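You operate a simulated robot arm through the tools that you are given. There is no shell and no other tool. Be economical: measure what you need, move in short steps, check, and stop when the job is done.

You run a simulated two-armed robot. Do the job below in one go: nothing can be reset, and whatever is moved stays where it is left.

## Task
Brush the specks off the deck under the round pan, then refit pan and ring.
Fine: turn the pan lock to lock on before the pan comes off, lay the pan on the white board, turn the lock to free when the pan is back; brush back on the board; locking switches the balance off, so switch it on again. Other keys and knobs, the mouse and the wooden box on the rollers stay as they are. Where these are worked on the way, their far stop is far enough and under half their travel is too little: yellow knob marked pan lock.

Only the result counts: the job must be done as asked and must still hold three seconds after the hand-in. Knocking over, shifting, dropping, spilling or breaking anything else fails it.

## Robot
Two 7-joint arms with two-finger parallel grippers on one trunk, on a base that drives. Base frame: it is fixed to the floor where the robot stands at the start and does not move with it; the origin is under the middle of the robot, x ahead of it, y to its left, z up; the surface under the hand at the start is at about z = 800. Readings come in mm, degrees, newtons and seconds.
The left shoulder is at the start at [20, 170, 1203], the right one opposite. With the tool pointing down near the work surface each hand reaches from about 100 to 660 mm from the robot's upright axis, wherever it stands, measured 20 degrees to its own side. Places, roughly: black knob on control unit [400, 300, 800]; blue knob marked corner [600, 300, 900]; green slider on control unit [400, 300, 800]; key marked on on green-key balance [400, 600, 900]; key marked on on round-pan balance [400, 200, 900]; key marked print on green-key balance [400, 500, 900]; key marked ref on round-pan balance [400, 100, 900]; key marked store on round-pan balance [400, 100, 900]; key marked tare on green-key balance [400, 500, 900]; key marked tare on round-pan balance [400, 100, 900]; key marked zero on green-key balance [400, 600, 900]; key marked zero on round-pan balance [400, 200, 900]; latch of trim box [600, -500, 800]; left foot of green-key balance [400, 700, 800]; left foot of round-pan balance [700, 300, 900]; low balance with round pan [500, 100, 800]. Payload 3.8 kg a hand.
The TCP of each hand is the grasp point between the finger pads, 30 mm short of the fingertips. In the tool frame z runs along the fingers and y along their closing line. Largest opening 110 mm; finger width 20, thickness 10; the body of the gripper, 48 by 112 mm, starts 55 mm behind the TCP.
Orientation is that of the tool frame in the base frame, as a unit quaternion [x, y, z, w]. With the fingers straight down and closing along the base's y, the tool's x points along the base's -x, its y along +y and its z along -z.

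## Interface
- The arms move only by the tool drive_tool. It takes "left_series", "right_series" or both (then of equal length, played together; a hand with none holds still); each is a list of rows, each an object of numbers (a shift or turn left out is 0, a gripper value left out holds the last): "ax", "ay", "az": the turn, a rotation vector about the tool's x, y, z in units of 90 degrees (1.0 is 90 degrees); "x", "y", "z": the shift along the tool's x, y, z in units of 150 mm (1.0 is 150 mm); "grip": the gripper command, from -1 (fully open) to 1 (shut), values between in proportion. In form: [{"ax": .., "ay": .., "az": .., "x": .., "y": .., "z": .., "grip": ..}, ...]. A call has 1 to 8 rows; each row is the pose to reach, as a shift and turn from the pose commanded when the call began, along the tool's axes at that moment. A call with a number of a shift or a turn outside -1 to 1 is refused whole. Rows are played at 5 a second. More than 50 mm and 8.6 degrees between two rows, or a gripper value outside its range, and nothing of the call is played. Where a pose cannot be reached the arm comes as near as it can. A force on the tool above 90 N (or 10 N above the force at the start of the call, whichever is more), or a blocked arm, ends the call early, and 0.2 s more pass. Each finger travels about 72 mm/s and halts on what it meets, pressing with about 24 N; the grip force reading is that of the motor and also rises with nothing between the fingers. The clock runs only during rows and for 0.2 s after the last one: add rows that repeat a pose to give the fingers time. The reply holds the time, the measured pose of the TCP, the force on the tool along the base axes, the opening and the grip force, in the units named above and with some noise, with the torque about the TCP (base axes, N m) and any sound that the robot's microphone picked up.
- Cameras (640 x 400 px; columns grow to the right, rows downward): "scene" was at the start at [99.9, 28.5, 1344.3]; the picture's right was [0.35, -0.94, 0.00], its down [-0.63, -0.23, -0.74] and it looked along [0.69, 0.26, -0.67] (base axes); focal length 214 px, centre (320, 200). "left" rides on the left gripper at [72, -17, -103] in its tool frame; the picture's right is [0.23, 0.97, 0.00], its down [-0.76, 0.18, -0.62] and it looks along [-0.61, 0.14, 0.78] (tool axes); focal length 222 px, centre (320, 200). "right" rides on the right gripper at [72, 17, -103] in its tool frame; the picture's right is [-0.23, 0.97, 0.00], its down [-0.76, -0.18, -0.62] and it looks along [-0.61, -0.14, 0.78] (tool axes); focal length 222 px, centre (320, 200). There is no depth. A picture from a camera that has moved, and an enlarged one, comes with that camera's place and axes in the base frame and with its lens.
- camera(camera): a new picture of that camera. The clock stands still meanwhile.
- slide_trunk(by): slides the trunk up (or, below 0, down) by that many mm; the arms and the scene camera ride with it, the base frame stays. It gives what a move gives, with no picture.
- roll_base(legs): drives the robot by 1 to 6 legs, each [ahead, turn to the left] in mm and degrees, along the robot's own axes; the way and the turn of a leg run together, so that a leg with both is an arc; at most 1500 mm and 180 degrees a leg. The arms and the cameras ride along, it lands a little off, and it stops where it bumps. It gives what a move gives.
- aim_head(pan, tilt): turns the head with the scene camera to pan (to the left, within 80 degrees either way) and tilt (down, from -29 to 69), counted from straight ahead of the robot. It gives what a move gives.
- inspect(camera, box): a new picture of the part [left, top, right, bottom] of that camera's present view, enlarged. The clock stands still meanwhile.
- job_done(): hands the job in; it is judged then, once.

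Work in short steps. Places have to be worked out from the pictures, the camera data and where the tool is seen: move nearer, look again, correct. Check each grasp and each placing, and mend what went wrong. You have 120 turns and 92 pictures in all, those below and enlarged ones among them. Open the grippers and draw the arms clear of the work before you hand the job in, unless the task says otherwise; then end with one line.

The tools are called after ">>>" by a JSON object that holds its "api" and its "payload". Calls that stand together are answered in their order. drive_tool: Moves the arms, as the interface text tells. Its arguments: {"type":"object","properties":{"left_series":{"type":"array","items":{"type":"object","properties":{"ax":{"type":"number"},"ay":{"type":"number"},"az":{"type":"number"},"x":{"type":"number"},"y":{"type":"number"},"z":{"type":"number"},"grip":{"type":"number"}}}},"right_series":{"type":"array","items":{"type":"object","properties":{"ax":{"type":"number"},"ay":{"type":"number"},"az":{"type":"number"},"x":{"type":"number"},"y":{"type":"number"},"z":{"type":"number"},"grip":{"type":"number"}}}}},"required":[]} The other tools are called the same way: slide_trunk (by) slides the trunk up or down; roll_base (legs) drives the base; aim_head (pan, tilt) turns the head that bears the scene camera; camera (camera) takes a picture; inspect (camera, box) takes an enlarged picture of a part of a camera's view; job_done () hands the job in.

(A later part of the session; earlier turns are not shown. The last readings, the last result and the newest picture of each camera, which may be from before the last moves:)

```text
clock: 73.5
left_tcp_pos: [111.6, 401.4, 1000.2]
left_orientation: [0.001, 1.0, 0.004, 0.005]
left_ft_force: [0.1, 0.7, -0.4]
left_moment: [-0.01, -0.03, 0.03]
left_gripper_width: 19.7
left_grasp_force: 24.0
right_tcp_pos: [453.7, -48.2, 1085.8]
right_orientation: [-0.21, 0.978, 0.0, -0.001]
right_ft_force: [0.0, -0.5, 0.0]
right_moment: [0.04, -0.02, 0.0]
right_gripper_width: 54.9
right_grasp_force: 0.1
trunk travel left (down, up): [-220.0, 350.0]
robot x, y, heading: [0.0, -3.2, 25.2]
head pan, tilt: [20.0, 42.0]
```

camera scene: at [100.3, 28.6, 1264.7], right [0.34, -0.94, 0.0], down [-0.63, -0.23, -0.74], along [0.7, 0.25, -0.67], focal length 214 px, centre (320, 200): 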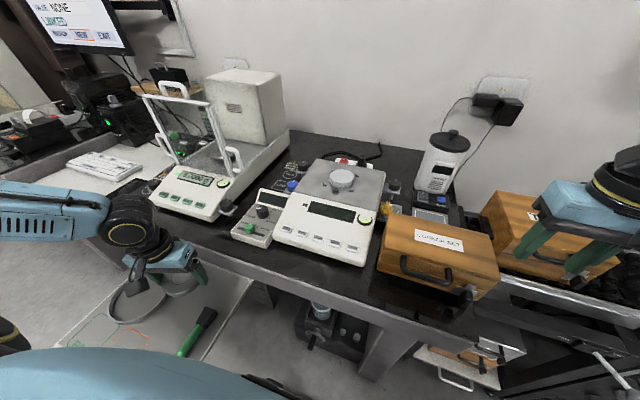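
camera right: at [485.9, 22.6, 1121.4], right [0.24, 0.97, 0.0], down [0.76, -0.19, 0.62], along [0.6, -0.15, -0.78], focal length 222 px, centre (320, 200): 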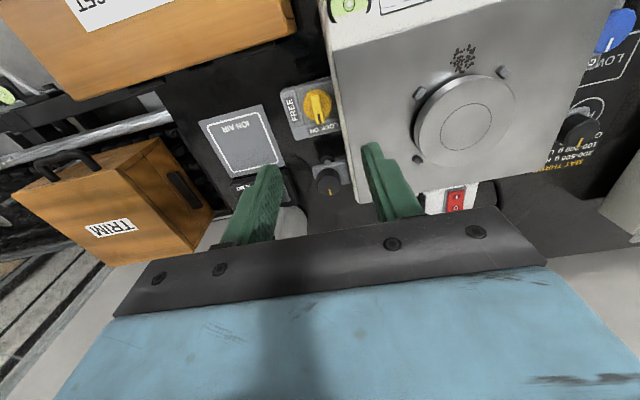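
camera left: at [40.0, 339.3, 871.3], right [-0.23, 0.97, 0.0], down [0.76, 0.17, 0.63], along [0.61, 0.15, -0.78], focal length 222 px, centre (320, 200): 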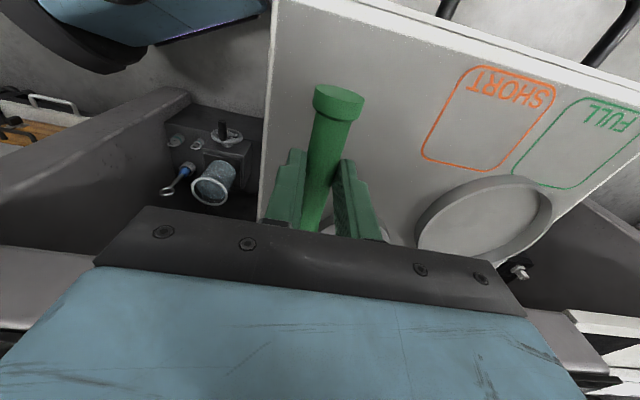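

>>> {"api": "roll_base", "payload": {"legs": [[0, -45]]}}

>>> {"api": "camera", "payload": {"camera": "scene"}}

```text
clock: 75.9
left_tcp_pos: [363.9, 202.0, 998.3]
left_orientation: [0.386, 0.923, 0.001, 0.005]
left_ft_force: [0.2, 0.3, -0.3]
left_moment: [0.01, 0.05, 0.0]
left_gripper_width: 19.5
left_grasp_force: 23.8
right_tcp_pos: [285.0, -357.1, 1085.1]
right_orientation: [0.183, 0.983, 0.0, 0.0]
right_ft_force: [0.4, 1.2, -0.1]
right_moment: [-0.02, 0.01, -0.02]
right_gripper_width: 55.0
right_grasp_force: 0.1
trunk travel left (down, up): [-220.0, 350.0]
robot x, y, heading: [-1.6, -0.0, -20.1]
head pan, tilt: [20.0, 42.0]
```

```text
41 pictures are left
camera scene: at [103.8, -8.0, 1264.7], right [0.0, -1.0, 0.0], down [-0.67, 0.0, -0.74], along [0.74, 0.0, -0.67], focal length 214 px, centre (320, 200)
```

scene: 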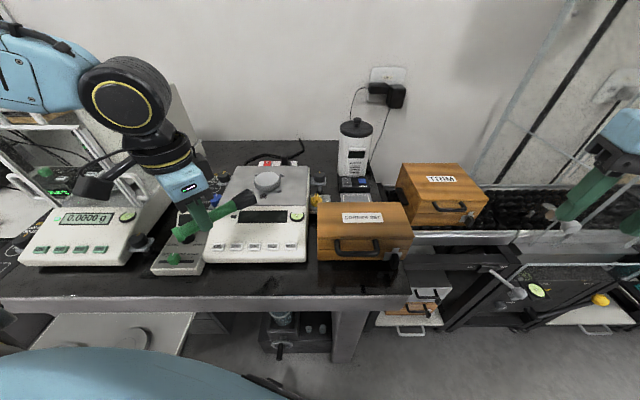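

I straighten the hand (brush along +x) and move it behind the specks at safe height, then pitch the bristles down.

>>> {"api": "drive_tool", "payload": {"left_series": [{"az": -0.08, "x": -0.12, "y": 0.04, "z": -0.05}, {"az": -0.16, "x": -0.24, "y": 0.08, "z": -0.1}, {"az": -0.24, "x": -0.36, "y": 0.12, "z": -0.1}, {"az": -0.32, "x": -0.48, "y": 0.16, "z": -0.1}, {"az": -0.4, "x": -0.6, "y": 0.2, "z": -0.1}, {"az": -0.48, "x": -0.72, "y": 0.24, "z": -0.1}, {"az": -0.504, "x": -0.813, "y": 0.275, "z": -0.1}]}}

>>> {"api": "drive_tool", "payload": {"left_series": [{"ay": 0.08}, {"ay": 0.16}, {"ay": 0.24}, {"ay": 0.3}, {"ay": 0.3}]}}

>>> {"api": "camera", "payload": {"camera": "scene"}}

>>> {"api": "camera", "payload": {"camera": "left"}}

```text
clock: 77.5
left_tcp_pos: [479.6, 144.5, 1015.5]
left_orientation: [-0.001, 1.0, -0.001, 0.005]
left_ft_force: [0.5, -0.8, -0.6]
left_moment: [0.01, 0.01, -0.02]
left_gripper_width: 19.6
left_grasp_force: 24.8
right_tcp_pos: [284.8, -357.5, 1085.5]
right_orientation: [0.183, 0.983, 0.0, 0.0]
right_ft_force: [-0.5, -0.1, 0.4]
right_moment: [0.0, -0.01, -0.05]
right_gripper_width: 55.0
right_grasp_force: 0.3
trunk travel left (down, up): [-220.0, 350.0]
robot x, y, heading: [0.3, -2.1, -20.4]
head pan, tilt: [20.0, 42.0]
```

```text
clock: 78.7
left_tcp_pos: [478.3, 145.1, 1016.9]
left_orientation: [0.002, 0.974, -0.001, -0.227]
left_ft_force: [0.4, 0.8, -0.4]
left_moment: [0.02, 0.02, -0.02]
left_gripper_width: 19.9
left_grasp_force: 24.6
right_tcp_pos: [283.8, -357.6, 1084.5]
right_orientation: [0.183, 0.983, 0.0, 0.0]
right_ft_force: [0.6, 0.5, 0.3]
right_moment: [0.01, 0.01, -0.06]
right_gripper_width: 55.0
right_grasp_force: 0.2
trunk travel left (down, up): [-220.0, 350.0]
robot x, y, heading: [-2.9, 0.0, -20.4]
head pan, tilt: [20.0, 42.0]
```

```text
40 pictures are left
camera scene: at [103.8, -7.7, 1264.7], right [0.0, -1.0, 0.0], down [-0.67, 0.0, -0.74], along [0.74, 0.0, -0.67], focal length 214 px, centre (320, 200)
```

scene: 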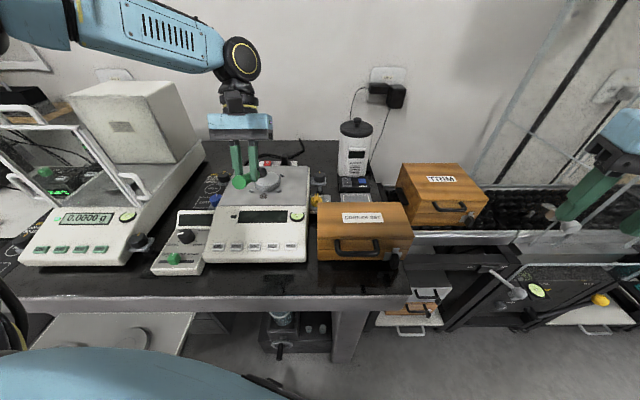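

```text
39 pictures are left
camera left: at [459.6, 126.9, 1140.0], right [-0.2, 0.97, 0.1], down [0.96, 0.18, 0.22], along [0.2, 0.14, -0.97], focal length 222 px, centre (320, 200)
```

left: 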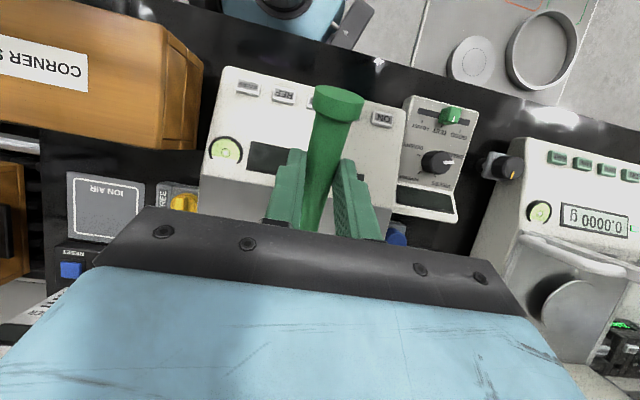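

>>> {"api": "inspect", "payload": {"camera": "scene", "box": [190, 120, 330, 240]}}

```text
3.33 times, centred on (260, 180) of scene
camera zoom: at [103.8, -7.7, 1264.7], right [0.0, -1.0, 0.0], down [-0.67, 0.0, -0.74], along [0.74, 0.0, -0.67], focal length 715 px, centre (520, 267)
```

zoom: 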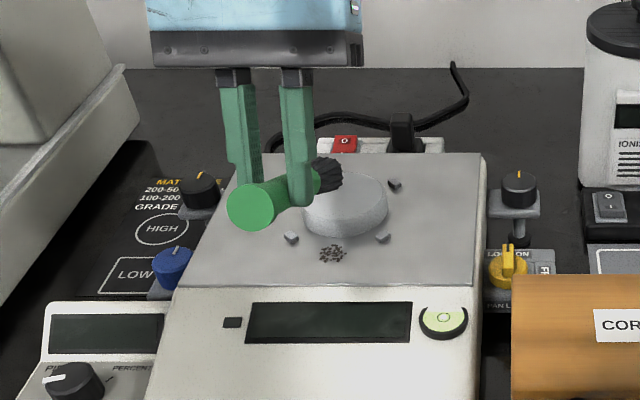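

The bristle tip is at about [559,138,950]; specks span x 531–558, y 133–157. I shift 7 mm left and lower towards the deck just in front of the support.

>>> {"api": "drive_tool", "payload": {"left_series": [{"x": -0.054, "y": 0.047, "z": 0.1}, {"x": -0.108, "y": 0.047, "z": 0.195}, {"x": -0.162, "y": 0.047, "z": 0.292}]}}

>>> {"api": "inspect", "payload": {"camera": "scene", "box": [190, 120, 330, 240]}}

```text
clock: 79.5
left_tcp_pos: [482.3, 150.7, 965.2]
left_orientation: [0.0, 0.974, -0.001, -0.226]
left_ft_force: [0.2, -0.6, -0.7]
left_moment: [0.0, 0.04, 0.0]
left_gripper_width: 19.6
left_grasp_force: 23.8
right_tcp_pos: [285.4, -357.2, 1084.3]
right_orientation: [0.183, 0.983, 0.0, 0.0]
right_ft_force: [0.6, 0.4, 0.7]
right_moment: [0.05, 0.03, -0.01]
right_gripper_width: 55.1
right_grasp_force: 0.0
trunk travel left (down, up): [-220.0, 350.0]
robot x, y, heading: [-0.2, -1.7, -20.2]
head pan, tilt: [20.0, 42.0]
```

```text
3.33 times, centred on (260, 180) of scene
camera zoom: at [104.1, -7.6, 1264.7], right [0.0, -1.0, 0.0], down [-0.67, 0.0, -0.74], along [0.74, 0.0, -0.67], focal length 715 px, centre (520, 267)
```

zoom: 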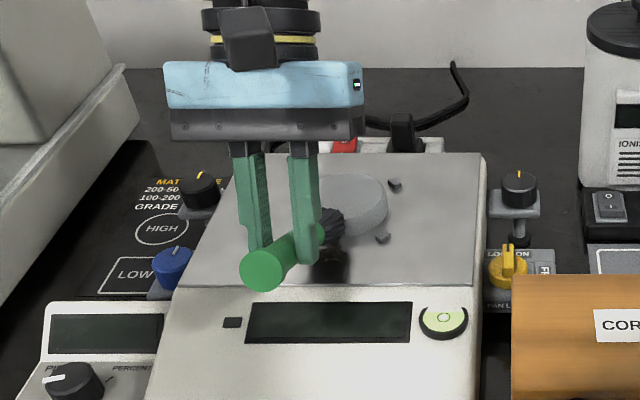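

I lower to contact and check the force.

>>> {"api": "drive_tool", "payload": {"left_series": [{"x": -0.018, "z": 0.036}, {"x": -0.03, "z": 0.06}, {"x": -0.038, "z": 0.078}, {"x": -0.038, "z": 0.078}]}}

>>> {"api": "inspect", "payload": {"camera": "scene", "box": [220, 150, 300, 220]}}

```text
clock: 80.5
left_tcp_pos: [480.0, 151.6, 953.6]
left_orientation: [0.001, 0.974, -0.001, -0.226]
left_ft_force: [-1.8, -0.1, 8.4]
left_moment: [-0.02, -0.53, 0.01]
left_gripper_width: 19.9
left_grasp_force: 23.8
right_tcp_pos: [283.2, -356.6, 1086.1]
right_orientation: [0.184, 0.983, 0.0, 0.0]
right_ft_force: [0.3, -0.5, 0.2]
right_moment: [-0.01, 0.01, 0.04]
right_gripper_width: 55.0
right_grasp_force: 0.0
trunk travel left (down, up): [-220.0, 350.0]
robot x, y, heading: [0.7, -1.6, -20.1]
head pan, tilt: [20.0, 42.0]
```

```text
5.71 times, centred on (260, 185) of scene
camera zoom: at [102.8, -8.0, 1264.8], right [0.0, -1.0, 0.0], down [-0.67, 0.0, -0.74], along [0.74, 0.0, -0.67], focal length 1226 px, centre (663, 286)
```

zoom: 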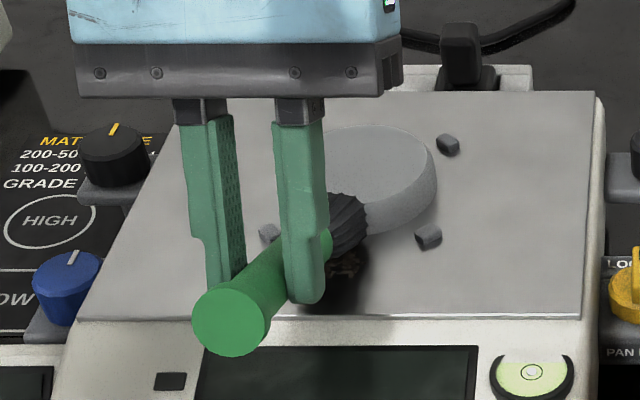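

Light contact (8 N). I pull the stroke toward −x past the deck's front edge and lift.

>>> {"api": "drive_tool", "payload": {"left_series": [{"x": 0.072, "z": 0.035}, {"x": 0.161, "z": 0.079}, {"x": 0.251, "z": 0.124}, {"x": 0.341, "z": 0.168}, {"x": 0.419, "z": 0.206}, {"x": 0.537, "z": -0.033}]}}

>>> {"api": "inspect", "payload": {"camera": "scene", "box": [210, 140, 320, 250]}}

```text
clock: 81.9
left_tcp_pos: [411.3, 151.4, 993.2]
left_orientation: [0.001, 0.974, -0.001, -0.227]
left_ft_force: [-0.8, 0.2, 0.5]
left_moment: [-0.02, -0.01, 0.01]
left_gripper_width: 19.6
left_grasp_force: 24.3
right_tcp_pos: [284.9, -357.4, 1085.0]
right_orientation: [0.183, 0.983, -0.001, 0.0]
right_ft_force: [0.5, 0.5, -0.1]
right_moment: [0.02, -0.05, -0.03]
right_gripper_width: 54.9
right_grasp_force: 0.0
trunk travel left (down, up): [-220.0, 350.0]
robot x, y, heading: [-0.5, -0.7, -20.4]
head pan, tilt: [20.0, 42.0]
```

```text
3.64 times, centred on (265, 195) of scene
camera zoom: at [103.3, -7.9, 1264.8], right [0.0, -1.0, 0.0], down [-0.67, 0.0, -0.74], along [0.74, 0.0, -0.67], focal length 780 px, centre (520, 218)
```

zoom: 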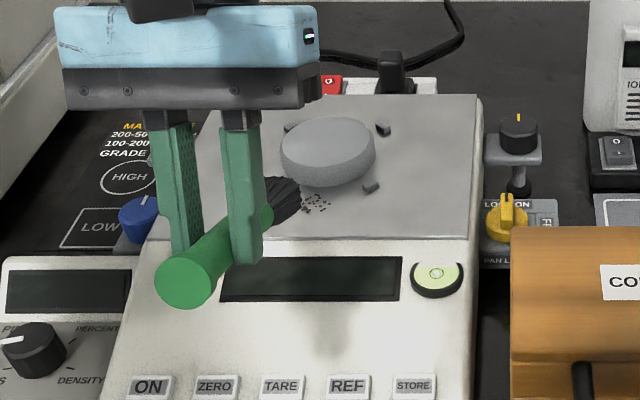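

Some specks are gone, others remain around [544,144]. I repeat the stroke 6 mm further right with slightly more pressure.

>>> {"api": "drive_tool", "payload": {"left_series": [{"x": -0.223, "y": -0.043, "z": -0.08}, {"x": -0.446, "y": -0.043, "z": -0.16}, {"x": -0.5, "y": -0.043, "z": -0.05}, {"x": -0.548, "y": -0.043, "z": 0.047}, {"x": -0.458, "y": -0.043, "z": 0.091}, {"x": -0.369, "y": -0.043, "z": 0.135}, {"x": -0.279, "y": -0.043, "z": 0.179}, {"x": -0.189, "y": -0.043, "z": 0.224}]}}

>>> {"api": "drive_tool", "payload": {"left_series": [{"x": 0.072, "z": 0.035}, {"x": 0.19, "z": -0.2}]}}

>>> {"api": "inspect", "payload": {"camera": "scene", "box": [210, 140, 320, 250]}}

```text
clock: 83.7
left_tcp_pos: [422.1, 145.0, 950.6]
left_orientation: [0.0, 0.974, 0.0, -0.229]
left_ft_force: [-0.7, -0.1, -1.3]
left_moment: [-0.01, 0.0, 0.0]
left_gripper_width: 19.6
left_grasp_force: 23.8
right_tcp_pos: [284.4, -356.8, 1086.2]
right_orientation: [0.183, 0.983, 0.0, 0.0]
right_ft_force: [0.4, -0.2, -0.1]
right_moment: [0.01, 0.01, 0.02]
right_gripper_width: 55.1
right_grasp_force: 0.1
trunk travel left (down, up): [-220.0, 350.0]
robot x, y, heading: [-0.8, -0.7, -20.3]
head pan, tilt: [20.0, 42.0]
```

```text
clock: 84.3
left_tcp_pos: [410.6, 142.9, 990.2]
left_orientation: [0.002, 0.974, 0.0, -0.227]
left_ft_force: [0.0, 0.3, 0.1]
left_moment: [0.02, -0.01, -0.01]
left_gripper_width: 19.6
left_grasp_force: 23.9
right_tcp_pos: [283.3, -357.6, 1085.0]
right_orientation: [0.183, 0.983, 0.0, 0.0]
right_ft_force: [-0.1, 0.0, -0.1]
right_moment: [-0.02, -0.02, 0.0]
right_gripper_width: 55.1
right_grasp_force: 0.1
trunk travel left (down, up): [-220.0, 350.0]
robot x, y, heading: [-3.5, -2.2, -20.4]
head pan, tilt: [20.0, 42.0]
```

```text
3.64 times, centred on (265, 195) of scene
camera zoom: at [103.4, -8.0, 1264.8], right [0.0, -1.0, 0.0], down [-0.67, 0.0, -0.74], along [0.74, 0.0, -0.67], focal length 780 px, centre (520, 218)
```

zoom: 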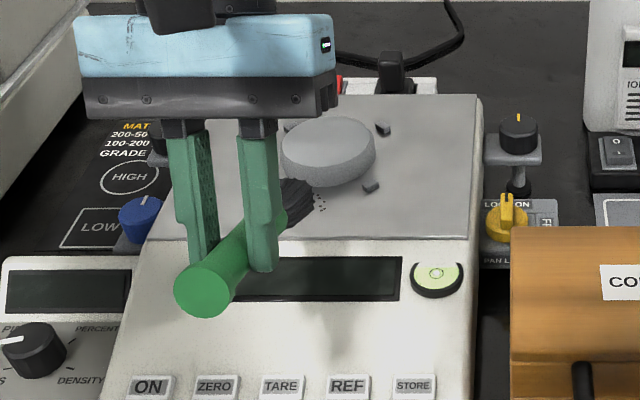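

The specks are vanishing with each stroke; few remain to the right. One more stroke another 7 mm right.

>>> {"api": "drive_tool", "payload": {"left_series": [{"x": -0.223, "y": -0.05, "z": -0.09}, {"x": -0.446, "y": -0.05, "z": -0.17}, {"x": -0.5, "y": -0.05, "z": -0.06}, {"x": -0.542, "y": -0.05, "z": 0.033}, {"x": -0.452, "y": -0.05, "z": 0.077}, {"x": -0.363, "y": -0.05, "z": 0.121}, {"x": -0.273, "y": -0.05, "z": 0.165}, {"x": -0.183, "y": -0.05, "z": 0.21}]}}

>>> {"api": "drive_tool", "payload": {"left_series": [{"x": 0.072, "z": 0.035}, {"x": 0.19, "z": -0.2}, {"x": 0.3, "z": -0.4}, {"x": 0.55, "z": -0.4, "y": 0.15}]}}

>>> {"api": "inspect", "payload": {"camera": "scene", "box": [210, 140, 320, 250]}}

```text
clock: 86.1
left_tcp_pos: [418.2, 138.3, 949.5]
left_orientation: [-0.001, 0.974, -0.001, -0.228]
left_ft_force: [-0.5, 0.0, 0.1]
left_moment: [0.0, 0.0, 0.0]
left_gripper_width: 19.3
left_grasp_force: 24.0
right_tcp_pos: [284.2, -356.1, 1085.2]
right_orientation: [0.183, 0.983, 0.0, 0.0]
right_ft_force: [0.2, 0.7, -0.4]
right_moment: [0.03, -0.03, -0.04]
right_gripper_width: 54.9
right_grasp_force: 0.0
trunk travel left (down, up): [-220.0, 350.0]
robot x, y, heading: [-0.9, 0.4, -20.3]
head pan, tilt: [20.0, 42.0]
```

```text
clock: 87.1
left_tcp_pos: [373.7, 161.4, 1037.7]
left_orientation: [0.0, 0.974, -0.001, -0.227]
left_ft_force: [0.6, 0.9, -0.4]
left_moment: [-0.04, 0.02, -0.01]
left_gripper_width: 19.6
left_grasp_force: 23.8
right_tcp_pos: [284.6, -355.6, 1087.1]
right_orientation: [0.183, 0.983, 0.0, 0.0]
right_ft_force: [0.4, 0.1, -0.2]
right_moment: [0.0, -0.03, -0.03]
right_gripper_width: 54.9
right_grasp_force: 0.1
trunk travel left (down, up): [-220.0, 350.0]
robot x, y, heading: [-2.8, 0.1, -20.5]
head pan, tilt: [20.0, 42.0]
```

```text
3.64 times, centred on (265, 195) of scene
camera zoom: at [102.9, -6.7, 1264.8], right [0.0, -1.0, 0.0], down [-0.67, 0.0, -0.74], along [0.74, 0.0, -0.67], focal length 780 px, centre (520, 218)
```

zoom: 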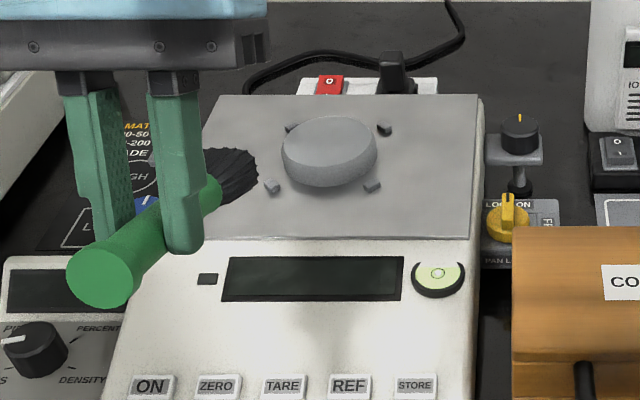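

The deck looks clean; I check it closely.

>>> {"api": "inspect", "payload": {"camera": "scene", "box": [240, 160, 300, 210]}}

```text
8.00 times, centred on (270, 185) of scene
camera zoom: at [102.9, -6.7, 1264.8], right [0.0, -1.0, 0.0], down [-0.67, 0.0, -0.74], along [0.74, 0.0, -0.67], focal length 1716 px, centre (720, 320)
```

zoom: 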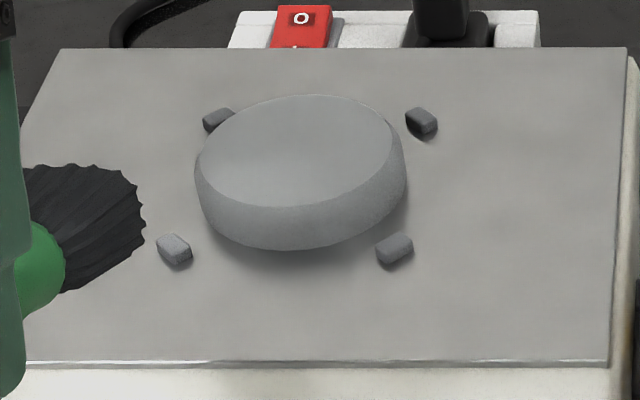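

Deck and support are clean. I level the hand, turn it as before, and take the brush back towards the board.

>>> {"api": "drive_tool", "payload": {"left_series": [{"ay": -0.08}, {"ay": -0.16}, {"ay": -0.24}, {"ay": -0.292}, {"ay": -0.292}]}}

>>> {"api": "drive_tool", "payload": {"left_series": [{"az": 0.08, "y": 0.05}, {"az": 0.16, "y": 0.1}, {"az": 0.24, "y": 0.15}, {"az": 0.32, "y": 0.2}, {"az": 0.4, "y": 0.25}, {"az": 0.48, "y": 0.27}, {"az": 0.504, "y": 0.27, "x": 0.05}]}}

>>> {"api": "roll_base", "payload": {"legs": [[0, 45.3]]}}

>>> {"api": "camera", "payload": {"camera": "left"}}

```text
clock: 88.3
left_tcp_pos: [374.7, 160.1, 1039.2]
left_orientation: [0.0, 1.0, -0.001, 0.0]
left_ft_force: [-0.4, 0.7, 0.3]
left_moment: [0.02, 0.03, -0.02]
left_gripper_width: 19.7
left_grasp_force: 23.9
right_tcp_pos: [284.0, -356.4, 1085.2]
right_orientation: [0.183, 0.983, 0.001, -0.002]
right_ft_force: [0.1, 0.4, -1.0]
right_moment: [-0.03, 0.0, 0.02]
right_gripper_width: 55.1
right_grasp_force: 0.1
trunk travel left (down, up): [-220.0, 350.0]
robot x, y, heading: [2.3, -3.1, -20.2]
head pan, tilt: [20.0, 42.0]
```

```text
clock: 89.9
left_tcp_pos: [364.0, 201.0, 1039.9]
left_orientation: [0.386, 0.922, -0.001, 0.001]
left_ft_force: [-0.1, -0.2, -1.3]
left_moment: [0.07, 0.01, 0.01]
left_gripper_width: 19.6
left_grasp_force: 24.0
right_tcp_pos: [284.4, -357.1, 1084.6]
right_orientation: [0.183, 0.983, 0.0, 0.0]
right_ft_force: [-0.5, -0.1, 0.0]
right_moment: [-0.04, 0.0, 0.0]
right_gripper_width: 54.8
right_grasp_force: 0.1
trunk travel left (down, up): [-220.0, 350.0]
robot x, y, heading: [2.8, -2.0, -20.5]
head pan, tilt: [20.0, 42.0]
```

```text
clock: 92.4
left_tcp_pos: [113.5, 400.8, 1040.2]
left_orientation: [0.0, 1.0, 0.0, 0.001]
left_ft_force: [0.0, -0.4, -1.0]
left_moment: [0.02, 0.0, -0.03]
left_gripper_width: 19.7
left_grasp_force: 24.0
right_tcp_pos: [453.3, -48.0, 1085.4]
right_orientation: [-0.21, 0.978, 0.001, 0.0]
right_ft_force: [-0.2, -0.3, 0.5]
right_moment: [0.05, 0.03, -0.02]
right_gripper_width: 55.0
right_grasp_force: 0.1
trunk travel left (down, up): [-220.0, 350.0]
robot x, y, heading: [-1.1, -3.1, 25.0]
head pan, tilt: [20.0, 42.0]
```

```text
31 pictures are left
camera left: at [40.3, 384.2, 1142.0], right [-0.23, 0.97, 0.0], down [0.76, 0.18, 0.62], along [0.61, 0.14, -0.78], focal length 222 px, centre (320, 200)
```

left: 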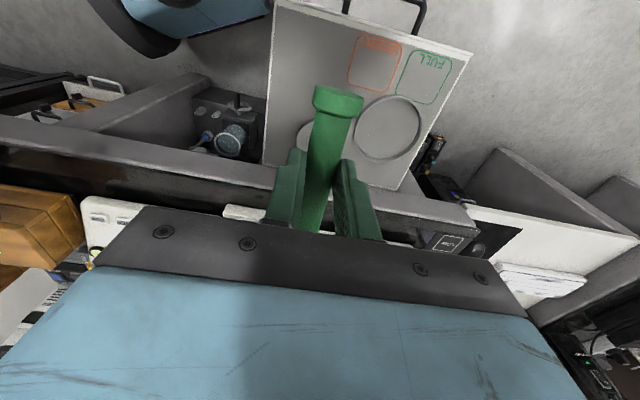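

I slide the trunk down 80 mm and lower the brush to its old spot.

>>> {"api": "slide_trunk", "payload": {"by": -80}}

>>> {"api": "drive_tool", "payload": {"left_series": [{"z": 0.2, "y": -0.06}, {"z": 0.4, "y": -0.12}, {"z": 0.6, "y": -0.18}, {"z": 0.8, "y": -0.24}, {"z": 1.0, "y": -0.3}]}}

>>> {"api": "drive_tool", "payload": {"left_series": [{"z": 0.2}, {"z": 0.35}, {"z": 0.48}]}}

```text
clock: 93.6
left_tcp_pos: [113.9, 401.9, 959.7]
left_orientation: [0.0, 1.0, -0.001, 0.001]
left_ft_force: [-0.1, 0.8, -0.1]
left_moment: [-0.01, -0.01, 0.06]
left_gripper_width: 19.5
left_grasp_force: 24.1
right_tcp_pos: [454.5, -48.2, 1007.0]
right_orientation: [-0.209, 0.978, 0.0, 0.0]
right_ft_force: [0.2, -0.5, 0.1]
right_moment: [0.03, -0.02, 0.07]
right_gripper_width: 54.9
right_grasp_force: 0.1
trunk travel left (down, up): [-140.0, 430.0]
robot x, y, heading: [1.6, -1.0, 24.8]
head pan, tilt: [20.0, 42.0]
```

```text
clock: 94.8
left_tcp_pos: [121.1, 361.1, 808.1]
left_orientation: [0.002, 1.0, 0.0, -0.001]
left_ft_force: [0.0, 0.5, -0.1]
left_moment: [-0.01, 0.0, 0.01]
left_gripper_width: 19.2
left_grasp_force: 24.2
left hand out of reach, approached as far as the arm can: row 4, 5
right_tcp_pos: [454.5, -48.6, 1004.9]
right_orientation: [-0.209, 0.978, 0.0, 0.0]
right_ft_force: [1.2, -0.3, -0.5]
right_moment: [0.0, -0.01, 0.02]
right_gripper_width: 54.8
right_grasp_force: 0.2
trunk travel left (down, up): [-140.0, 430.0]
robot x, y, heading: [3.7, 0.7, 25.1]
head pan, tilt: [20.0, 42.0]
```

```text
clock: 95.6
left_tcp_pos: [122.3, 362.5, 736.8]
left_orientation: [0.001, 1.0, 0.0, 0.002]
left_ft_force: [-0.2, -0.9, -0.9]
left_moment: [-0.03, 0.02, 0.05]
left_gripper_width: 20.0
left_grasp_force: 23.6
right_tcp_pos: [453.9, -48.1, 1006.2]
right_orientation: [-0.209, 0.978, 0.001, 0.0]
right_ft_force: [-0.3, 0.7, 0.2]
right_moment: [0.0, 0.0, 0.01]
right_gripper_width: 55.2
right_grasp_force: 0.0
trunk travel left (down, up): [-140.0, 430.0]
robot x, y, heading: [0.3, 4.0, 25.2]
head pan, tilt: [20.0, 42.0]
```

I nudge the brush away from the pan by 15 mm back and 8 mm right, then lower to contact.

>>> {"api": "drive_tool", "payload": {"left_series": [{"x": 0.1, "y": -0.05}, {"x": 0.1, "y": -0.05, "z": 0.03}, {"x": 0.1, "y": -0.05, "z": 0.06}, {"x": 0.1, "y": -0.05, "z": 0.07}]}}

```text
clock: 96.6
left_tcp_pos: [106.7, 355.0, 725.3]
left_orientation: [0.001, 1.0, 0.0, 0.002]
left_ft_force: [1.4, 3.2, 11.6]
left_moment: [0.04, 0.58, -0.08]
left_gripper_width: 19.6
left_grasp_force: 24.1
right_tcp_pos: [454.0, -48.2, 1005.3]
right_orientation: [-0.21, 0.978, 0.0, 0.0]
right_ft_force: [0.0, 0.9, -1.3]
right_moment: [-0.01, 0.02, 0.01]
right_gripper_width: 55.0
right_grasp_force: 0.0
trunk travel left (down, up): [-140.0, 430.0]
robot x, y, heading: [-2.1, 4.7, 25.1]
head pan, tilt: [20.0, 42.0]
```

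Contact felt (11 N). I open and rise.

>>> {"api": "drive_tool", "payload": {"left_series": [{"grip": 0.5}, {"grip": 0.3}, {"grip": 0.2}, {"z": -0.1}, {"z": -0.3}, {"z": -0.6}]}}

>>> {"api": "camera", "payload": {"camera": "left"}}

```text
clock: 98.0
left_tcp_pos: [119.3, 364.0, 813.9]
left_orientation: [0.0, 1.0, -0.002, 0.0]
left_ft_force: [-0.5, -0.1, -0.3]
left_moment: [0.03, 0.01, -0.01]
left_gripper_width: 44.1
left_grasp_force: 0.1
left hand out of reach, approached as far as the arm can: row 5, 6
right_tcp_pos: [454.0, -48.6, 1005.8]
right_orientation: [-0.209, 0.978, 0.0, 0.0]
right_ft_force: [1.0, 0.4, -0.4]
right_moment: [-0.01, -0.02, 0.02]
right_gripper_width: 55.0
right_grasp_force: 0.0
trunk travel left (down, up): [-140.0, 430.0]
robot x, y, heading: [1.8, 1.2, 25.1]
head pan, tilt: [20.0, 42.0]
```

```text
30 pictures are left
camera left: at [47.1, 346.7, 917.4], right [-0.23, 0.97, 0.0], down [0.76, 0.18, 0.62], along [0.61, 0.14, -0.78], focal length 222 px, centre (320, 200)
```

left: 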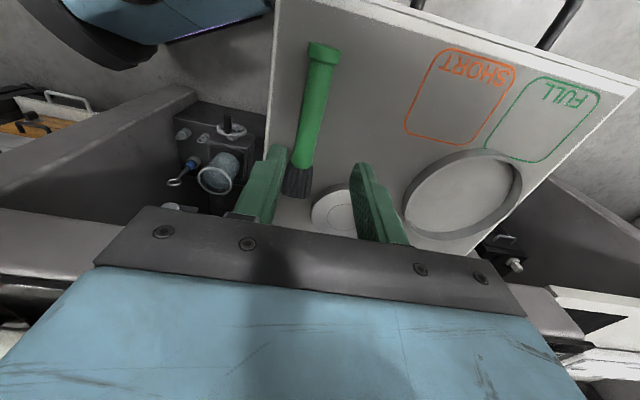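

The brush is back on the board, clear of the pan. Next the pan: I move above [228,419] with the hand yawed 20° and open.

>>> {"api": "drive_tool", "payload": {"left_series": [{"x": -0.18, "y": 0.09, "az": -0.06, "grip": -0.5}, {"x": -0.36, "y": 0.18, "az": -0.12, "grip": -1}, {"x": -0.54, "y": 0.27, "az": -0.18, "grip": -1}, {"x": -0.727, "y": 0.367, "az": -0.217, "grip": -1}, {"x": -0.727, "y": 0.367, "az": -0.217, "grip": -1}]}}

>>> {"api": "camera", "payload": {"camera": "left"}}

```text
clock: 99.2
left_tcp_pos: [228.9, 420.3, 814.9]
left_orientation: [-0.17, 0.986, -0.001, 0.0]
left_ft_force: [0.1, 0.0, -0.3]
left_moment: [-0.04, 0.04, -0.01]
left_gripper_width: 110.2
left_grasp_force: 0.0
right_tcp_pos: [454.5, -47.4, 1006.2]
right_orientation: [-0.21, 0.978, 0.0, 0.0]
right_ft_force: [-0.1, 0.0, 0.3]
right_moment: [0.01, 0.0, -0.02]
right_gripper_width: 54.9
right_grasp_force: 0.1
trunk travel left (down, up): [-140.0, 430.0]
robot x, y, heading: [3.6, -1.0, 24.9]
head pan, tilt: [20.0, 42.0]
```

```text
29 pictures are left
camera left: at [167.3, 379.5, 917.0], right [-0.54, 0.84, 0.0], down [0.66, 0.42, 0.62], along [0.53, 0.34, -0.78], focal length 222 px, centre (320, 200)
```

left: 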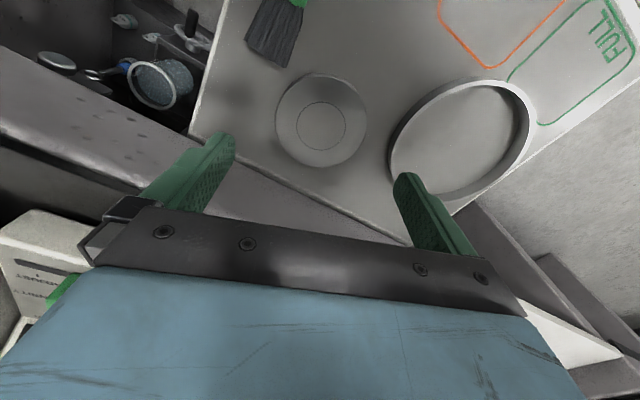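

Aligned with the pan. I descend with opening 102 mm and grip with the tips just above the board.

>>> {"api": "drive_tool", "payload": {"left_series": [{"z": 0.2, "grip": -0.86}, {"z": 0.4}, {"z": 0.55}, {"z": 0.6}]}}

>>> {"api": "drive_tool", "payload": {"left_series": [{"z": 0.0, "grip": 0.0}, {"grip": 0.6}, {"grip": 1.0}, {"grip": 1.0}, {"grip": 1.0}]}}

```text
clock: 100.2
left_tcp_pos: [228.9, 420.2, 723.3]
left_orientation: [-0.17, 0.986, -0.001, 0.002]
left_ft_force: [0.4, -0.8, -0.3]
left_moment: [-0.02, 0.01, -0.03]
left_gripper_width: 102.1
left_grasp_force: 0.1
right_tcp_pos: [453.3, -49.0, 1006.1]
right_orientation: [-0.211, 0.978, 0.0, 0.0]
right_ft_force: [0.1, -0.7, 0.4]
right_moment: [0.02, 0.02, 0.01]
right_gripper_width: 55.0
right_grasp_force: 0.1
trunk travel left (down, up): [-140.0, 430.0]
robot x, y, heading: [0.2, 2.1, 25.1]
head pan, tilt: [20.0, 42.0]
```

```text
clock: 101.4
left_tcp_pos: [229.4, 420.5, 723.3]
left_orientation: [-0.169, 0.986, -0.001, 0.001]
left_ft_force: [0.0, 0.4, 0.1]
left_moment: [0.01, 0.02, 0.01]
left_gripper_width: 89.9
left_grasp_force: 24.0
right_tcp_pos: [455.0, -47.0, 1005.3]
right_orientation: [-0.21, 0.978, 0.0, 0.0]
right_ft_force: [0.6, -1.0, -0.1]
right_moment: [0.0, 0.01, -0.01]
right_gripper_width: 54.9
right_grasp_force: 0.0
trunk travel left (down, up): [-140.0, 430.0]
robot x, y, heading: [0.0, -4.4, 25.1]
head pan, tilt: [20.0, 42.0]
```

Pan gripped. I lift, raise the trunk 80 mm, lift further and turn back to the balance.

>>> {"api": "drive_tool", "payload": {"left_series": [{"z": -0.05}, {"z": -0.15}, {"z": -0.4}, {"z": -0.7}, {"z": -1.0}]}}

>>> {"api": "slide_trunk", "payload": {"by": 80}}

>>> {"api": "drive_tool", "payload": {"left_series": [{"z": -0.25}, {"z": -0.5}]}}

>>> {"api": "camera", "payload": {"camera": "left"}}

```text
clock: 102.6
left_tcp_pos: [230.8, 421.1, 870.4]
left_orientation: [-0.17, 0.985, -0.001, 0.0]
left_ft_force: [1.0, 1.3, -1.5]
left_moment: [-0.01, -0.02, 0.05]
left_gripper_width: 89.3
left_grasp_force: 24.4
right_tcp_pos: [453.4, -49.4, 1005.9]
right_orientation: [-0.209, 0.978, 0.001, 0.0]
right_ft_force: [-0.2, 0.1, 0.1]
right_moment: [0.02, 0.01, 0.0]
right_gripper_width: 55.1
right_grasp_force: 0.0
trunk travel left (down, up): [-140.0, 430.0]
robot x, y, heading: [0.2, -0.1, 25.2]
head pan, tilt: [20.0, 42.0]
```

```text
clock: 103.8
left_tcp_pos: [230.8, 420.3, 950.4]
left_orientation: [-0.17, 0.985, -0.001, 0.001]
left_ft_force: [0.6, -0.4, -0.3]
left_moment: [-0.01, 0.01, -0.01]
left_gripper_width: 89.7
left_grasp_force: 24.6
right_tcp_pos: [453.8, -48.6, 1085.4]
right_orientation: [-0.21, 0.978, 0.0, 0.0]
right_ft_force: [0.0, 0.1, -0.4]
right_moment: [0.01, 0.02, 0.01]
right_gripper_width: 55.1
right_grasp_force: 0.0
trunk travel left (down, up): [-220.0, 350.0]
robot x, y, heading: [-2.4, 0.1, 25.0]
head pan, tilt: [20.0, 42.0]
```

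```text
clock: 104.4
left_tcp_pos: [230.1, 420.2, 1026.5]
left_orientation: [-0.17, 0.986, 0.0, 0.0]
left_ft_force: [-0.5, -0.4, -0.8]
left_moment: [-0.01, -0.02, 0.01]
left_gripper_width: 89.7
left_grasp_force: 24.5
right_tcp_pos: [454.9, -46.6, 1084.8]
right_orientation: [-0.21, 0.978, -0.001, 0.001]
right_ft_force: [0.9, 0.4, 0.1]
right_moment: [0.03, -0.02, 0.0]
right_gripper_width: 55.2
right_grasp_force: 0.1
trunk travel left (down, up): [-220.0, 350.0]
robot x, y, heading: [-0.9, -3.3, 25.2]
head pan, tilt: [20.0, 42.0]
```

```text
28 pictures are left
camera left: at [167.3, 379.8, 1129.0], right [-0.54, 0.84, 0.0], down [0.66, 0.42, 0.62], along [0.53, 0.33, -0.78], focal length 222 px, centre (320, 200)
```

left: 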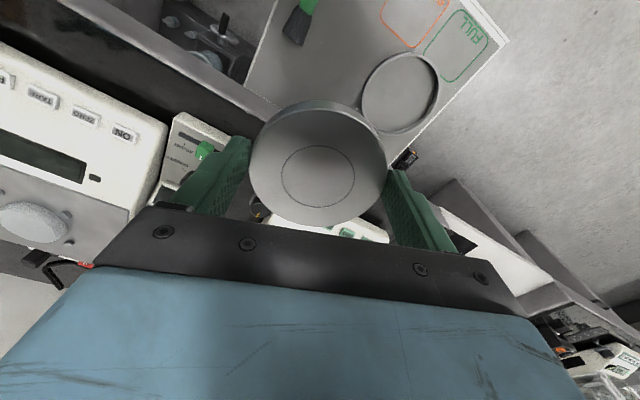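

>>> {"api": "roll_base", "payload": {"legs": [[0, -45]]}}

```text
clock: 106.9
left_tcp_pos: [462.6, 125.5, 1025.8]
left_orientation: [0.23, 0.973, -0.001, 0.0]
left_ft_force: [-0.4, -0.4, -1.4]
left_moment: [0.01, -0.02, 0.0]
left_gripper_width: 89.6
left_grasp_force: 23.8
right_tcp_pos: [280.0, -359.7, 1085.1]
right_orientation: [0.19, 0.982, 0.001, 0.0]
right_ft_force: [-0.2, 0.9, 0.0]
right_moment: [-0.02, -0.04, -0.01]
right_gripper_width: 55.1
right_grasp_force: 0.1
trunk travel left (down, up): [-220.0, 350.0]
robot x, y, heading: [-2.5, -0.6, -20.6]
head pan, tilt: [20.0, 42.0]
```

Now I straighten the hand and bring the pan above its support at [596,143.5].

>>> {"api": "drive_tool", "payload": {"left_series": [{"az": -0.074, "x": -0.185, "y": 0.126}, {"az": -0.148, "x": -0.37, "y": 0.253}, {"az": -0.222, "x": -0.555, "y": 0.38}, {"az": -0.295, "x": -0.741, "y": 0.506}, {"az": -0.295, "x": -0.741, "y": 0.506}]}}

>>> {"api": "inspect", "payload": {"camera": "scene", "box": [210, 90, 330, 210]}}

```text
clock: 108.1
left_tcp_pos: [595.8, 143.1, 1027.5]
left_orientation: [-0.002, 1.0, -0.001, 0.0]
left_ft_force: [-0.7, -0.3, -1.3]
left_moment: [-0.06, 0.01, -0.01]
left_gripper_width: 89.5
left_grasp_force: 23.7
right_tcp_pos: [280.4, -359.5, 1085.6]
right_orientation: [0.188, 0.982, 0.0, 0.0]
right_ft_force: [-0.5, 0.2, -0.9]
right_moment: [0.0, -0.01, 0.0]
right_gripper_width: 55.0
right_grasp_force: 0.2
trunk travel left (down, up): [-220.0, 350.0]
robot x, y, heading: [-2.3, -0.1, -20.9]
head pan, tilt: [20.0, 42.0]
```

```text
3.33 times, centred on (270, 150) of scene
camera zoom: at [103.5, -8.9, 1264.7], right [-0.02, -1.0, 0.0], down [-0.67, 0.01, -0.74], along [0.74, -0.01, -0.67], focal length 715 px, centre (487, 367)
```

zoom: 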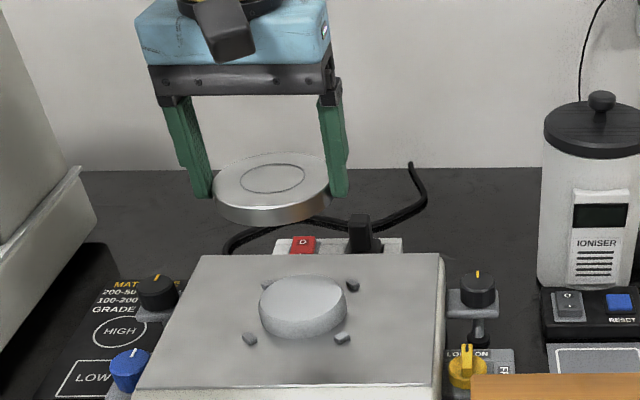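

Alignment is consistent with the first lift. I lower the pan, slowly at the end.

>>> {"api": "drive_tool", "payload": {"left_series": [{"z": 0.2}, {"z": 0.4}, {"z": 0.55}, {"z": 0.6}]}}

>>> {"api": "inspect", "payload": {"camera": "scene", "box": [220, 120, 320, 210]}}

>>> {"api": "drive_tool", "payload": {"left_series": [{"z": 0.02}, {"z": 0.04}, {"z": 0.06}, {"z": 0.08}]}}

```text
clock: 109.1
left_tcp_pos: [596.3, 144.9, 936.3]
left_orientation: [0.0, 1.0, -0.001, 0.0]
left_ft_force: [0.3, -0.6, -1.5]
left_moment: [0.02, 0.01, 0.0]
left_gripper_width: 89.8
left_grasp_force: 24.3
right_tcp_pos: [280.3, -359.8, 1086.5]
right_orientation: [0.19, 0.982, 0.0, 0.001]
right_ft_force: [-0.2, 0.6, 0.3]
right_moment: [0.03, 0.01, 0.03]
right_gripper_width: 54.9
right_grasp_force: 0.1
trunk travel left (down, up): [-220.0, 350.0]
robot x, y, heading: [0.1, 2.4, -20.8]
head pan, tilt: [20.0, 42.0]
```

```text
4.44 times, centred on (270, 165) of scene
camera zoom: at [103.9, -8.9, 1264.7], right [-0.02, -1.0, 0.0], down [-0.67, 0.01, -0.74], along [0.74, -0.01, -0.67], focal length 953 px, centre (542, 356)
```

zoom: 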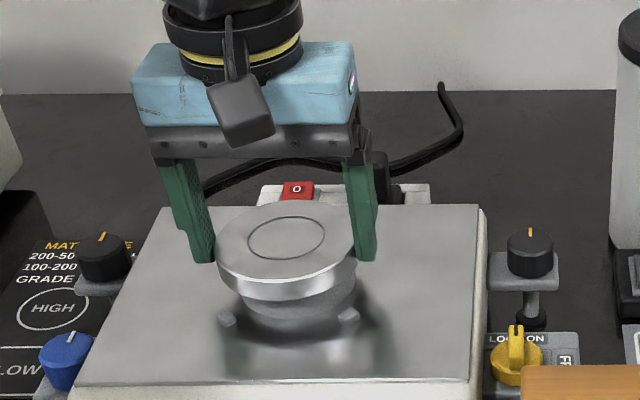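

```text
clock: 110.1
left_tcp_pos: [596.5, 144.6, 924.3]
left_orientation: [0.0, 1.0, -0.002, 0.001]
left_ft_force: [0.2, 0.2, -1.1]
left_moment: [0.01, 0.01, 0.03]
left_gripper_width: 89.6
left_grasp_force: 24.1
right_tcp_pos: [280.0, -360.1, 1085.4]
right_orientation: [0.19, 0.982, 0.0, -0.001]
right_ft_force: [-0.1, 0.1, -0.3]
right_moment: [0.0, 0.01, 0.03]
right_gripper_width: 55.0
right_grasp_force: 0.2
trunk travel left (down, up): [-220.0, 350.0]
robot x, y, heading: [-0.3, -0.5, -20.9]
head pan, tilt: [20.0, 42.0]
```

Not in contact yet; I look closely at the centring.

>>> {"api": "inspect", "payload": {"camera": "scene", "box": [240, 140, 310, 200]}}

>>> {"api": "drive_tool", "payload": {"left_series": [{"z": 0.01}, {"z": 0.02}, {"z": 0.03}, {"z": 0.04}]}}

```text
6.67 times, centred on (275, 170) of scene
camera zoom: at [103.9, -8.9, 1264.7], right [-0.02, -1.0, 0.0], down [-0.67, 0.01, -0.74], along [0.74, -0.01, -0.67], focal length 1430 px, centre (620, 400)
```

zoom: 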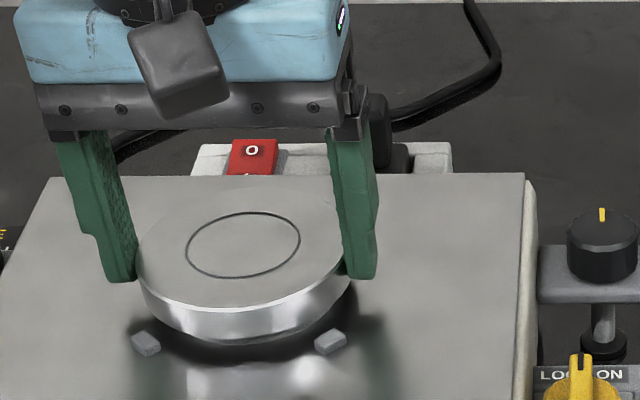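

```text
clock: 111.1
left_tcp_pos: [596.3, 143.0, 918.9]
left_orientation: [0.0, 1.0, -0.001, 0.003]
left_ft_force: [0.5, 3.3, 20.7]
left_moment: [0.26, -0.19, 0.02]
left_gripper_width: 90.1
left_grasp_force: 23.8
right_tcp_pos: [279.6, -359.7, 1085.1]
right_orientation: [0.19, 0.982, 0.0, 0.0]
right_ft_force: [-0.4, -0.2, 0.6]
right_moment: [0.0, 0.01, 0.02]
right_gripper_width: 55.0
right_grasp_force: 0.1
trunk travel left (down, up): [-220.0, 350.0]
robot x, y, heading: [0.4, 1.0, -21.0]
head pan, tilt: [20.0, 42.0]
```

Contact at TCP 919 as expected and the pan is centred between the tabs. I release and look.

>>> {"api": "drive_tool", "payload": {"left_series": [{"z": -0.01}, {"z": -0.01, "grip": 0.0}, {"z": -0.01, "grip": -0.7}, {"z": -0.01, "grip": -0.9}, {"z": -0.01, "grip": -0.95}, {"z": -0.2}, {"z": -0.5}]}}

>>> {"api": "camera", "payload": {"camera": "left"}}

>>> {"api": "inspect", "payload": {"camera": "scene", "box": [240, 140, 310, 200]}}

```text
clock: 112.7
left_tcp_pos: [597.2, 143.8, 993.4]
left_orientation: [0.0, 1.0, -0.001, 0.001]
left_ft_force: [0.1, -0.1, -0.6]
left_moment: [-0.03, -0.02, 0.0]
left_gripper_width: 107.1
left_grasp_force: 0.1
right_tcp_pos: [280.1, -360.7, 1084.9]
right_orientation: [0.189, 0.982, 0.001, 0.0]
right_ft_force: [0.2, -0.4, -0.2]
right_moment: [0.02, 0.0, 0.0]
right_gripper_width: 55.0
right_grasp_force: 0.0
trunk travel left (down, up): [-220.0, 350.0]
robot x, y, heading: [-0.4, -2.1, -20.8]
head pan, tilt: [20.0, 42.0]
```

```text
24 pictures are left
camera left: at [524.0, 126.7, 1095.7], right [-0.23, 0.97, 0.0], down [0.76, 0.18, 0.62], along [0.61, 0.14, -0.78], focal length 222 px, centre (320, 200)
```

left: 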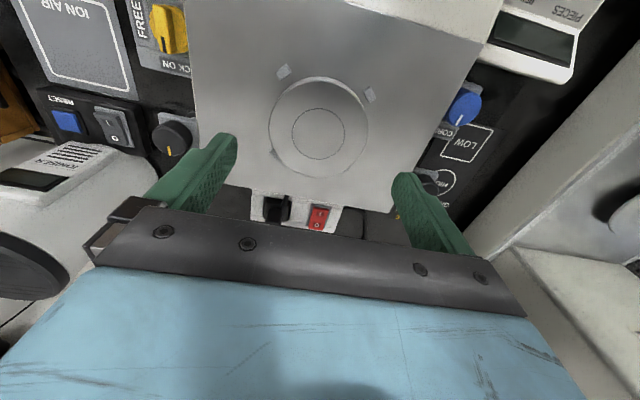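

```text
6.67 times, centred on (275, 170) of scene
camera zoom: at [103.3, -9.0, 1264.8], right [-0.02, -1.0, 0.0], down [-0.67, 0.01, -0.74], along [0.74, -0.01, -0.67], focal length 1430 px, centre (620, 400)
```

zoom: 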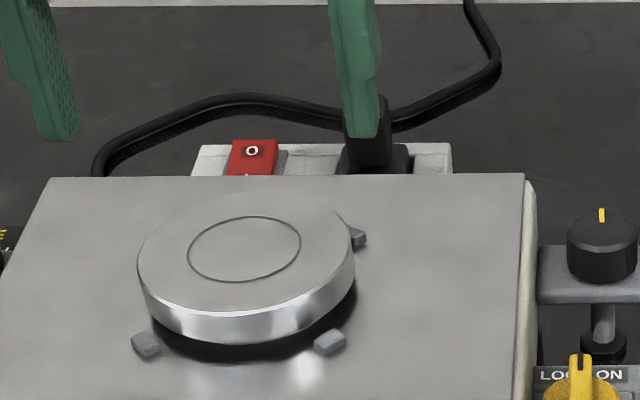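

The pan is seated just as before ([598,142]). Now for the ring: I retract, and turn the base back to heading 25°.

>>> {"api": "drive_tool", "payload": {"left_series": [{"x": 0.25, "z": -0.1, "az": 0.09}, {"x": 0.5, "z": -0.2, "az": 0.18}, {"x": 0.75, "z": -0.25, "az": 0.27}, {"x": 0.92, "z": -0.25, "az": 0.36}, {"x": 0.92, "z": -0.25, "az": 0.45}, {"x": 0.92, "z": -0.25, "az": 0.54}, {"x": 0.92, "z": -0.25, "az": 0.63}, {"x": 0.92, "z": -0.25, "az": 0.72}]}}

>>> {"api": "drive_tool", "payload": {"left_series": [{"az": 0.09}, {"az": 0.18}, {"az": 0.27}, {"az": 0.29}]}}

>>> {"api": "roll_base", "payload": {"legs": [[0, 45.8]]}}

>>> {"api": "slide_trunk", "payload": {"by": -80}}

>>> {"api": "camera", "payload": {"camera": "left"}}

```text
clock: 114.5
left_tcp_pos: [458.7, 143.7, 1031.5]
left_orientation: [0.537, 0.844, -0.001, 0.001]
left_ft_force: [0.1, 0.5, -0.4]
left_moment: [0.02, 0.0, 0.02]
left_gripper_width: 107.3
left_grasp_force: 0.0
right_tcp_pos: [279.9, -360.9, 1086.2]
right_orientation: [0.19, 0.982, 0.0, -0.001]
right_ft_force: [0.4, 0.6, -0.3]
right_moment: [0.01, -0.01, 0.02]
right_gripper_width: 55.0
right_grasp_force: 0.0
trunk travel left (down, up): [-220.0, 350.0]
robot x, y, heading: [0.7, -1.0, -20.8]
head pan, tilt: [20.0, 42.0]
```

```text
clock: 115.5
left_tcp_pos: [457.7, 143.4, 1029.9]
left_orientation: [0.714, 0.701, -0.001, 0.0]
left_ft_force: [0.6, -0.7, -0.2]
left_moment: [-0.01, 0.01, 0.02]
left_gripper_width: 107.4
left_grasp_force: 0.0
right_tcp_pos: [280.5, -360.1, 1085.2]
right_orientation: [0.189, 0.982, 0.0, 0.0]
right_ft_force: [-0.8, -0.7, 0.1]
right_moment: [0.01, -0.02, 0.04]
right_gripper_width: 55.0
right_grasp_force: 0.0
trunk travel left (down, up): [-220.0, 350.0]
robot x, y, heading: [1.6, 0.2, -20.8]
head pan, tilt: [20.0, 42.0]
```

```text
clock: 117.9
left_tcp_pos: [219.6, 427.2, 1030.2]
left_orientation: [0.387, 0.922, -0.001, 0.001]
left_ft_force: [0.0, 0.4, -0.8]
left_moment: [0.01, 0.01, 0.0]
left_gripper_width: 107.2
left_grasp_force: 0.0
right_tcp_pos: [452.3, -53.3, 1085.2]
right_orientation: [-0.205, 0.979, 0.0, 0.0]
right_ft_force: [0.4, -0.4, 0.8]
right_moment: [0.0, 0.01, -0.01]
right_gripper_width: 55.0
right_grasp_force: 0.1
trunk travel left (down, up): [-220.0, 350.0]
robot x, y, heading: [0.6, 0.6, 24.3]
head pan, tilt: [20.0, 42.0]
```

```text
clock: 119.1
left_tcp_pos: [218.8, 426.2, 950.9]
left_orientation: [0.388, 0.922, -0.001, 0.001]
left_ft_force: [0.5, 0.9, -0.2]
left_moment: [0.0, 0.01, -0.01]
left_gripper_width: 107.4
left_grasp_force: 0.1
right_tcp_pos: [452.1, -53.6, 1004.8]
right_orientation: [-0.205, 0.979, 0.0, -0.001]
right_ft_force: [-0.1, 0.2, 0.4]
right_moment: [0.02, -0.01, 0.01]
right_gripper_width: 54.9
right_grasp_force: 0.1
trunk travel left (down, up): [-140.0, 430.0]
robot x, y, heading: [0.2, -3.6, 24.5]
head pan, tilt: [20.0, 42.0]
```

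```text
22 pictures are left
camera left: at [156.0, 466.4, 1052.8], right [0.54, 0.84, 0.0], down [0.66, -0.42, 0.63], along [0.53, -0.34, -0.78], focal length 222 px, centre (320, 200)
```

left: 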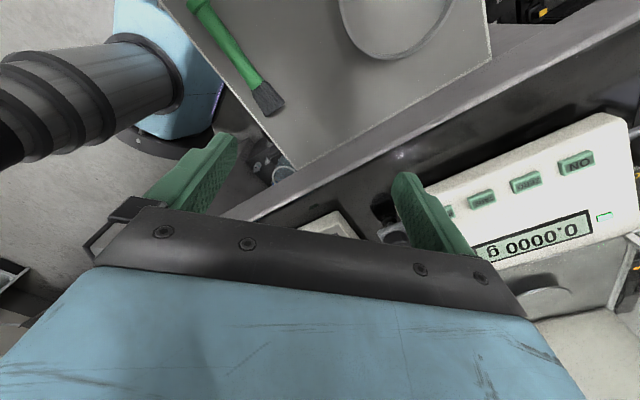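

Next I move over the ring's near wall (about [122,504]) with a narrower opening.

>>> {"api": "drive_tool", "payload": {"left_series": [{"x": 0.2, "y": -0.025, "z": 0.15, "grip": 0.0}, {"x": 0.4, "y": -0.05, "z": 0.3, "grip": 0.3}, {"x": 0.6, "y": -0.075, "z": 0.45}, {"x": 0.823, "y": -0.1, "z": 0.6}, {"x": 0.823, "y": -0.1, "z": 0.8}]}}

>>> {"api": "camera", "payload": {"camera": "left"}}

```text
clock: 120.3
left_tcp_pos: [122.6, 506.3, 828.8]
left_orientation: [0.388, 0.922, 0.001, 0.001]
left_ft_force: [-1.0, 1.0, -0.3]
left_moment: [0.01, 0.01, -0.01]
left_gripper_width: 38.5
left_grasp_force: 0.0
right_tcp_pos: [452.9, -53.9, 1006.5]
right_orientation: [-0.204, 0.979, 0.0, 0.0]
right_ft_force: [0.2, -0.2, -0.1]
right_moment: [0.03, -0.03, -0.01]
right_gripper_width: 54.9
right_grasp_force: 0.1
trunk travel left (down, up): [-140.0, 430.0]
robot x, y, heading: [-1.9, 0.8, 24.3]
head pan, tilt: [20.0, 42.0]
```

```text
21 pictures are left
camera left: at [58.9, 545.6, 931.9], right [0.54, 0.84, 0.0], down [0.66, -0.42, 0.62], along [0.53, -0.34, -0.78], focal length 222 px, centre (320, 200)
```

left: 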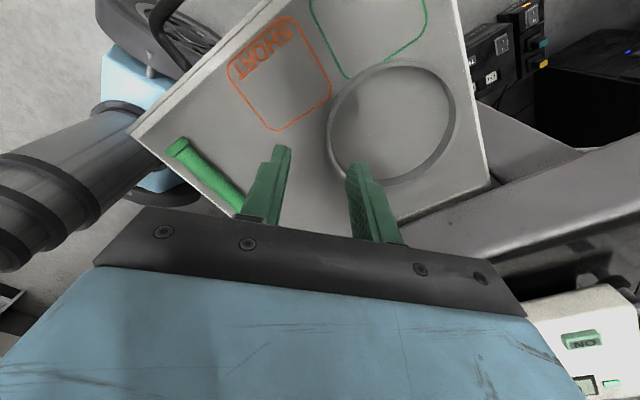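

The ring wall lies roughly 6–12 mm further along the closing line. I enlarge to measure.

>>> {"api": "inspect", "payload": {"camera": "left", "box": [270, 40, 470, 200]}}

```text
2.50 times, centred on (370, 120) of left
camera zoom: at [58.9, 545.6, 931.9], right [0.54, 0.84, 0.0], down [0.66, -0.42, 0.62], along [0.53, -0.34, -0.78], focal length 555 px, centre (195, 400)
```

zoom: 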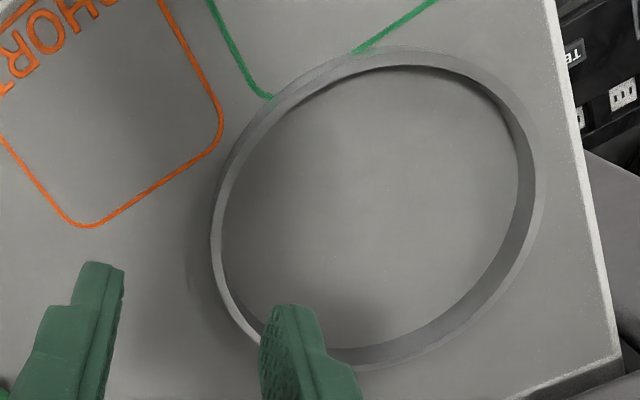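

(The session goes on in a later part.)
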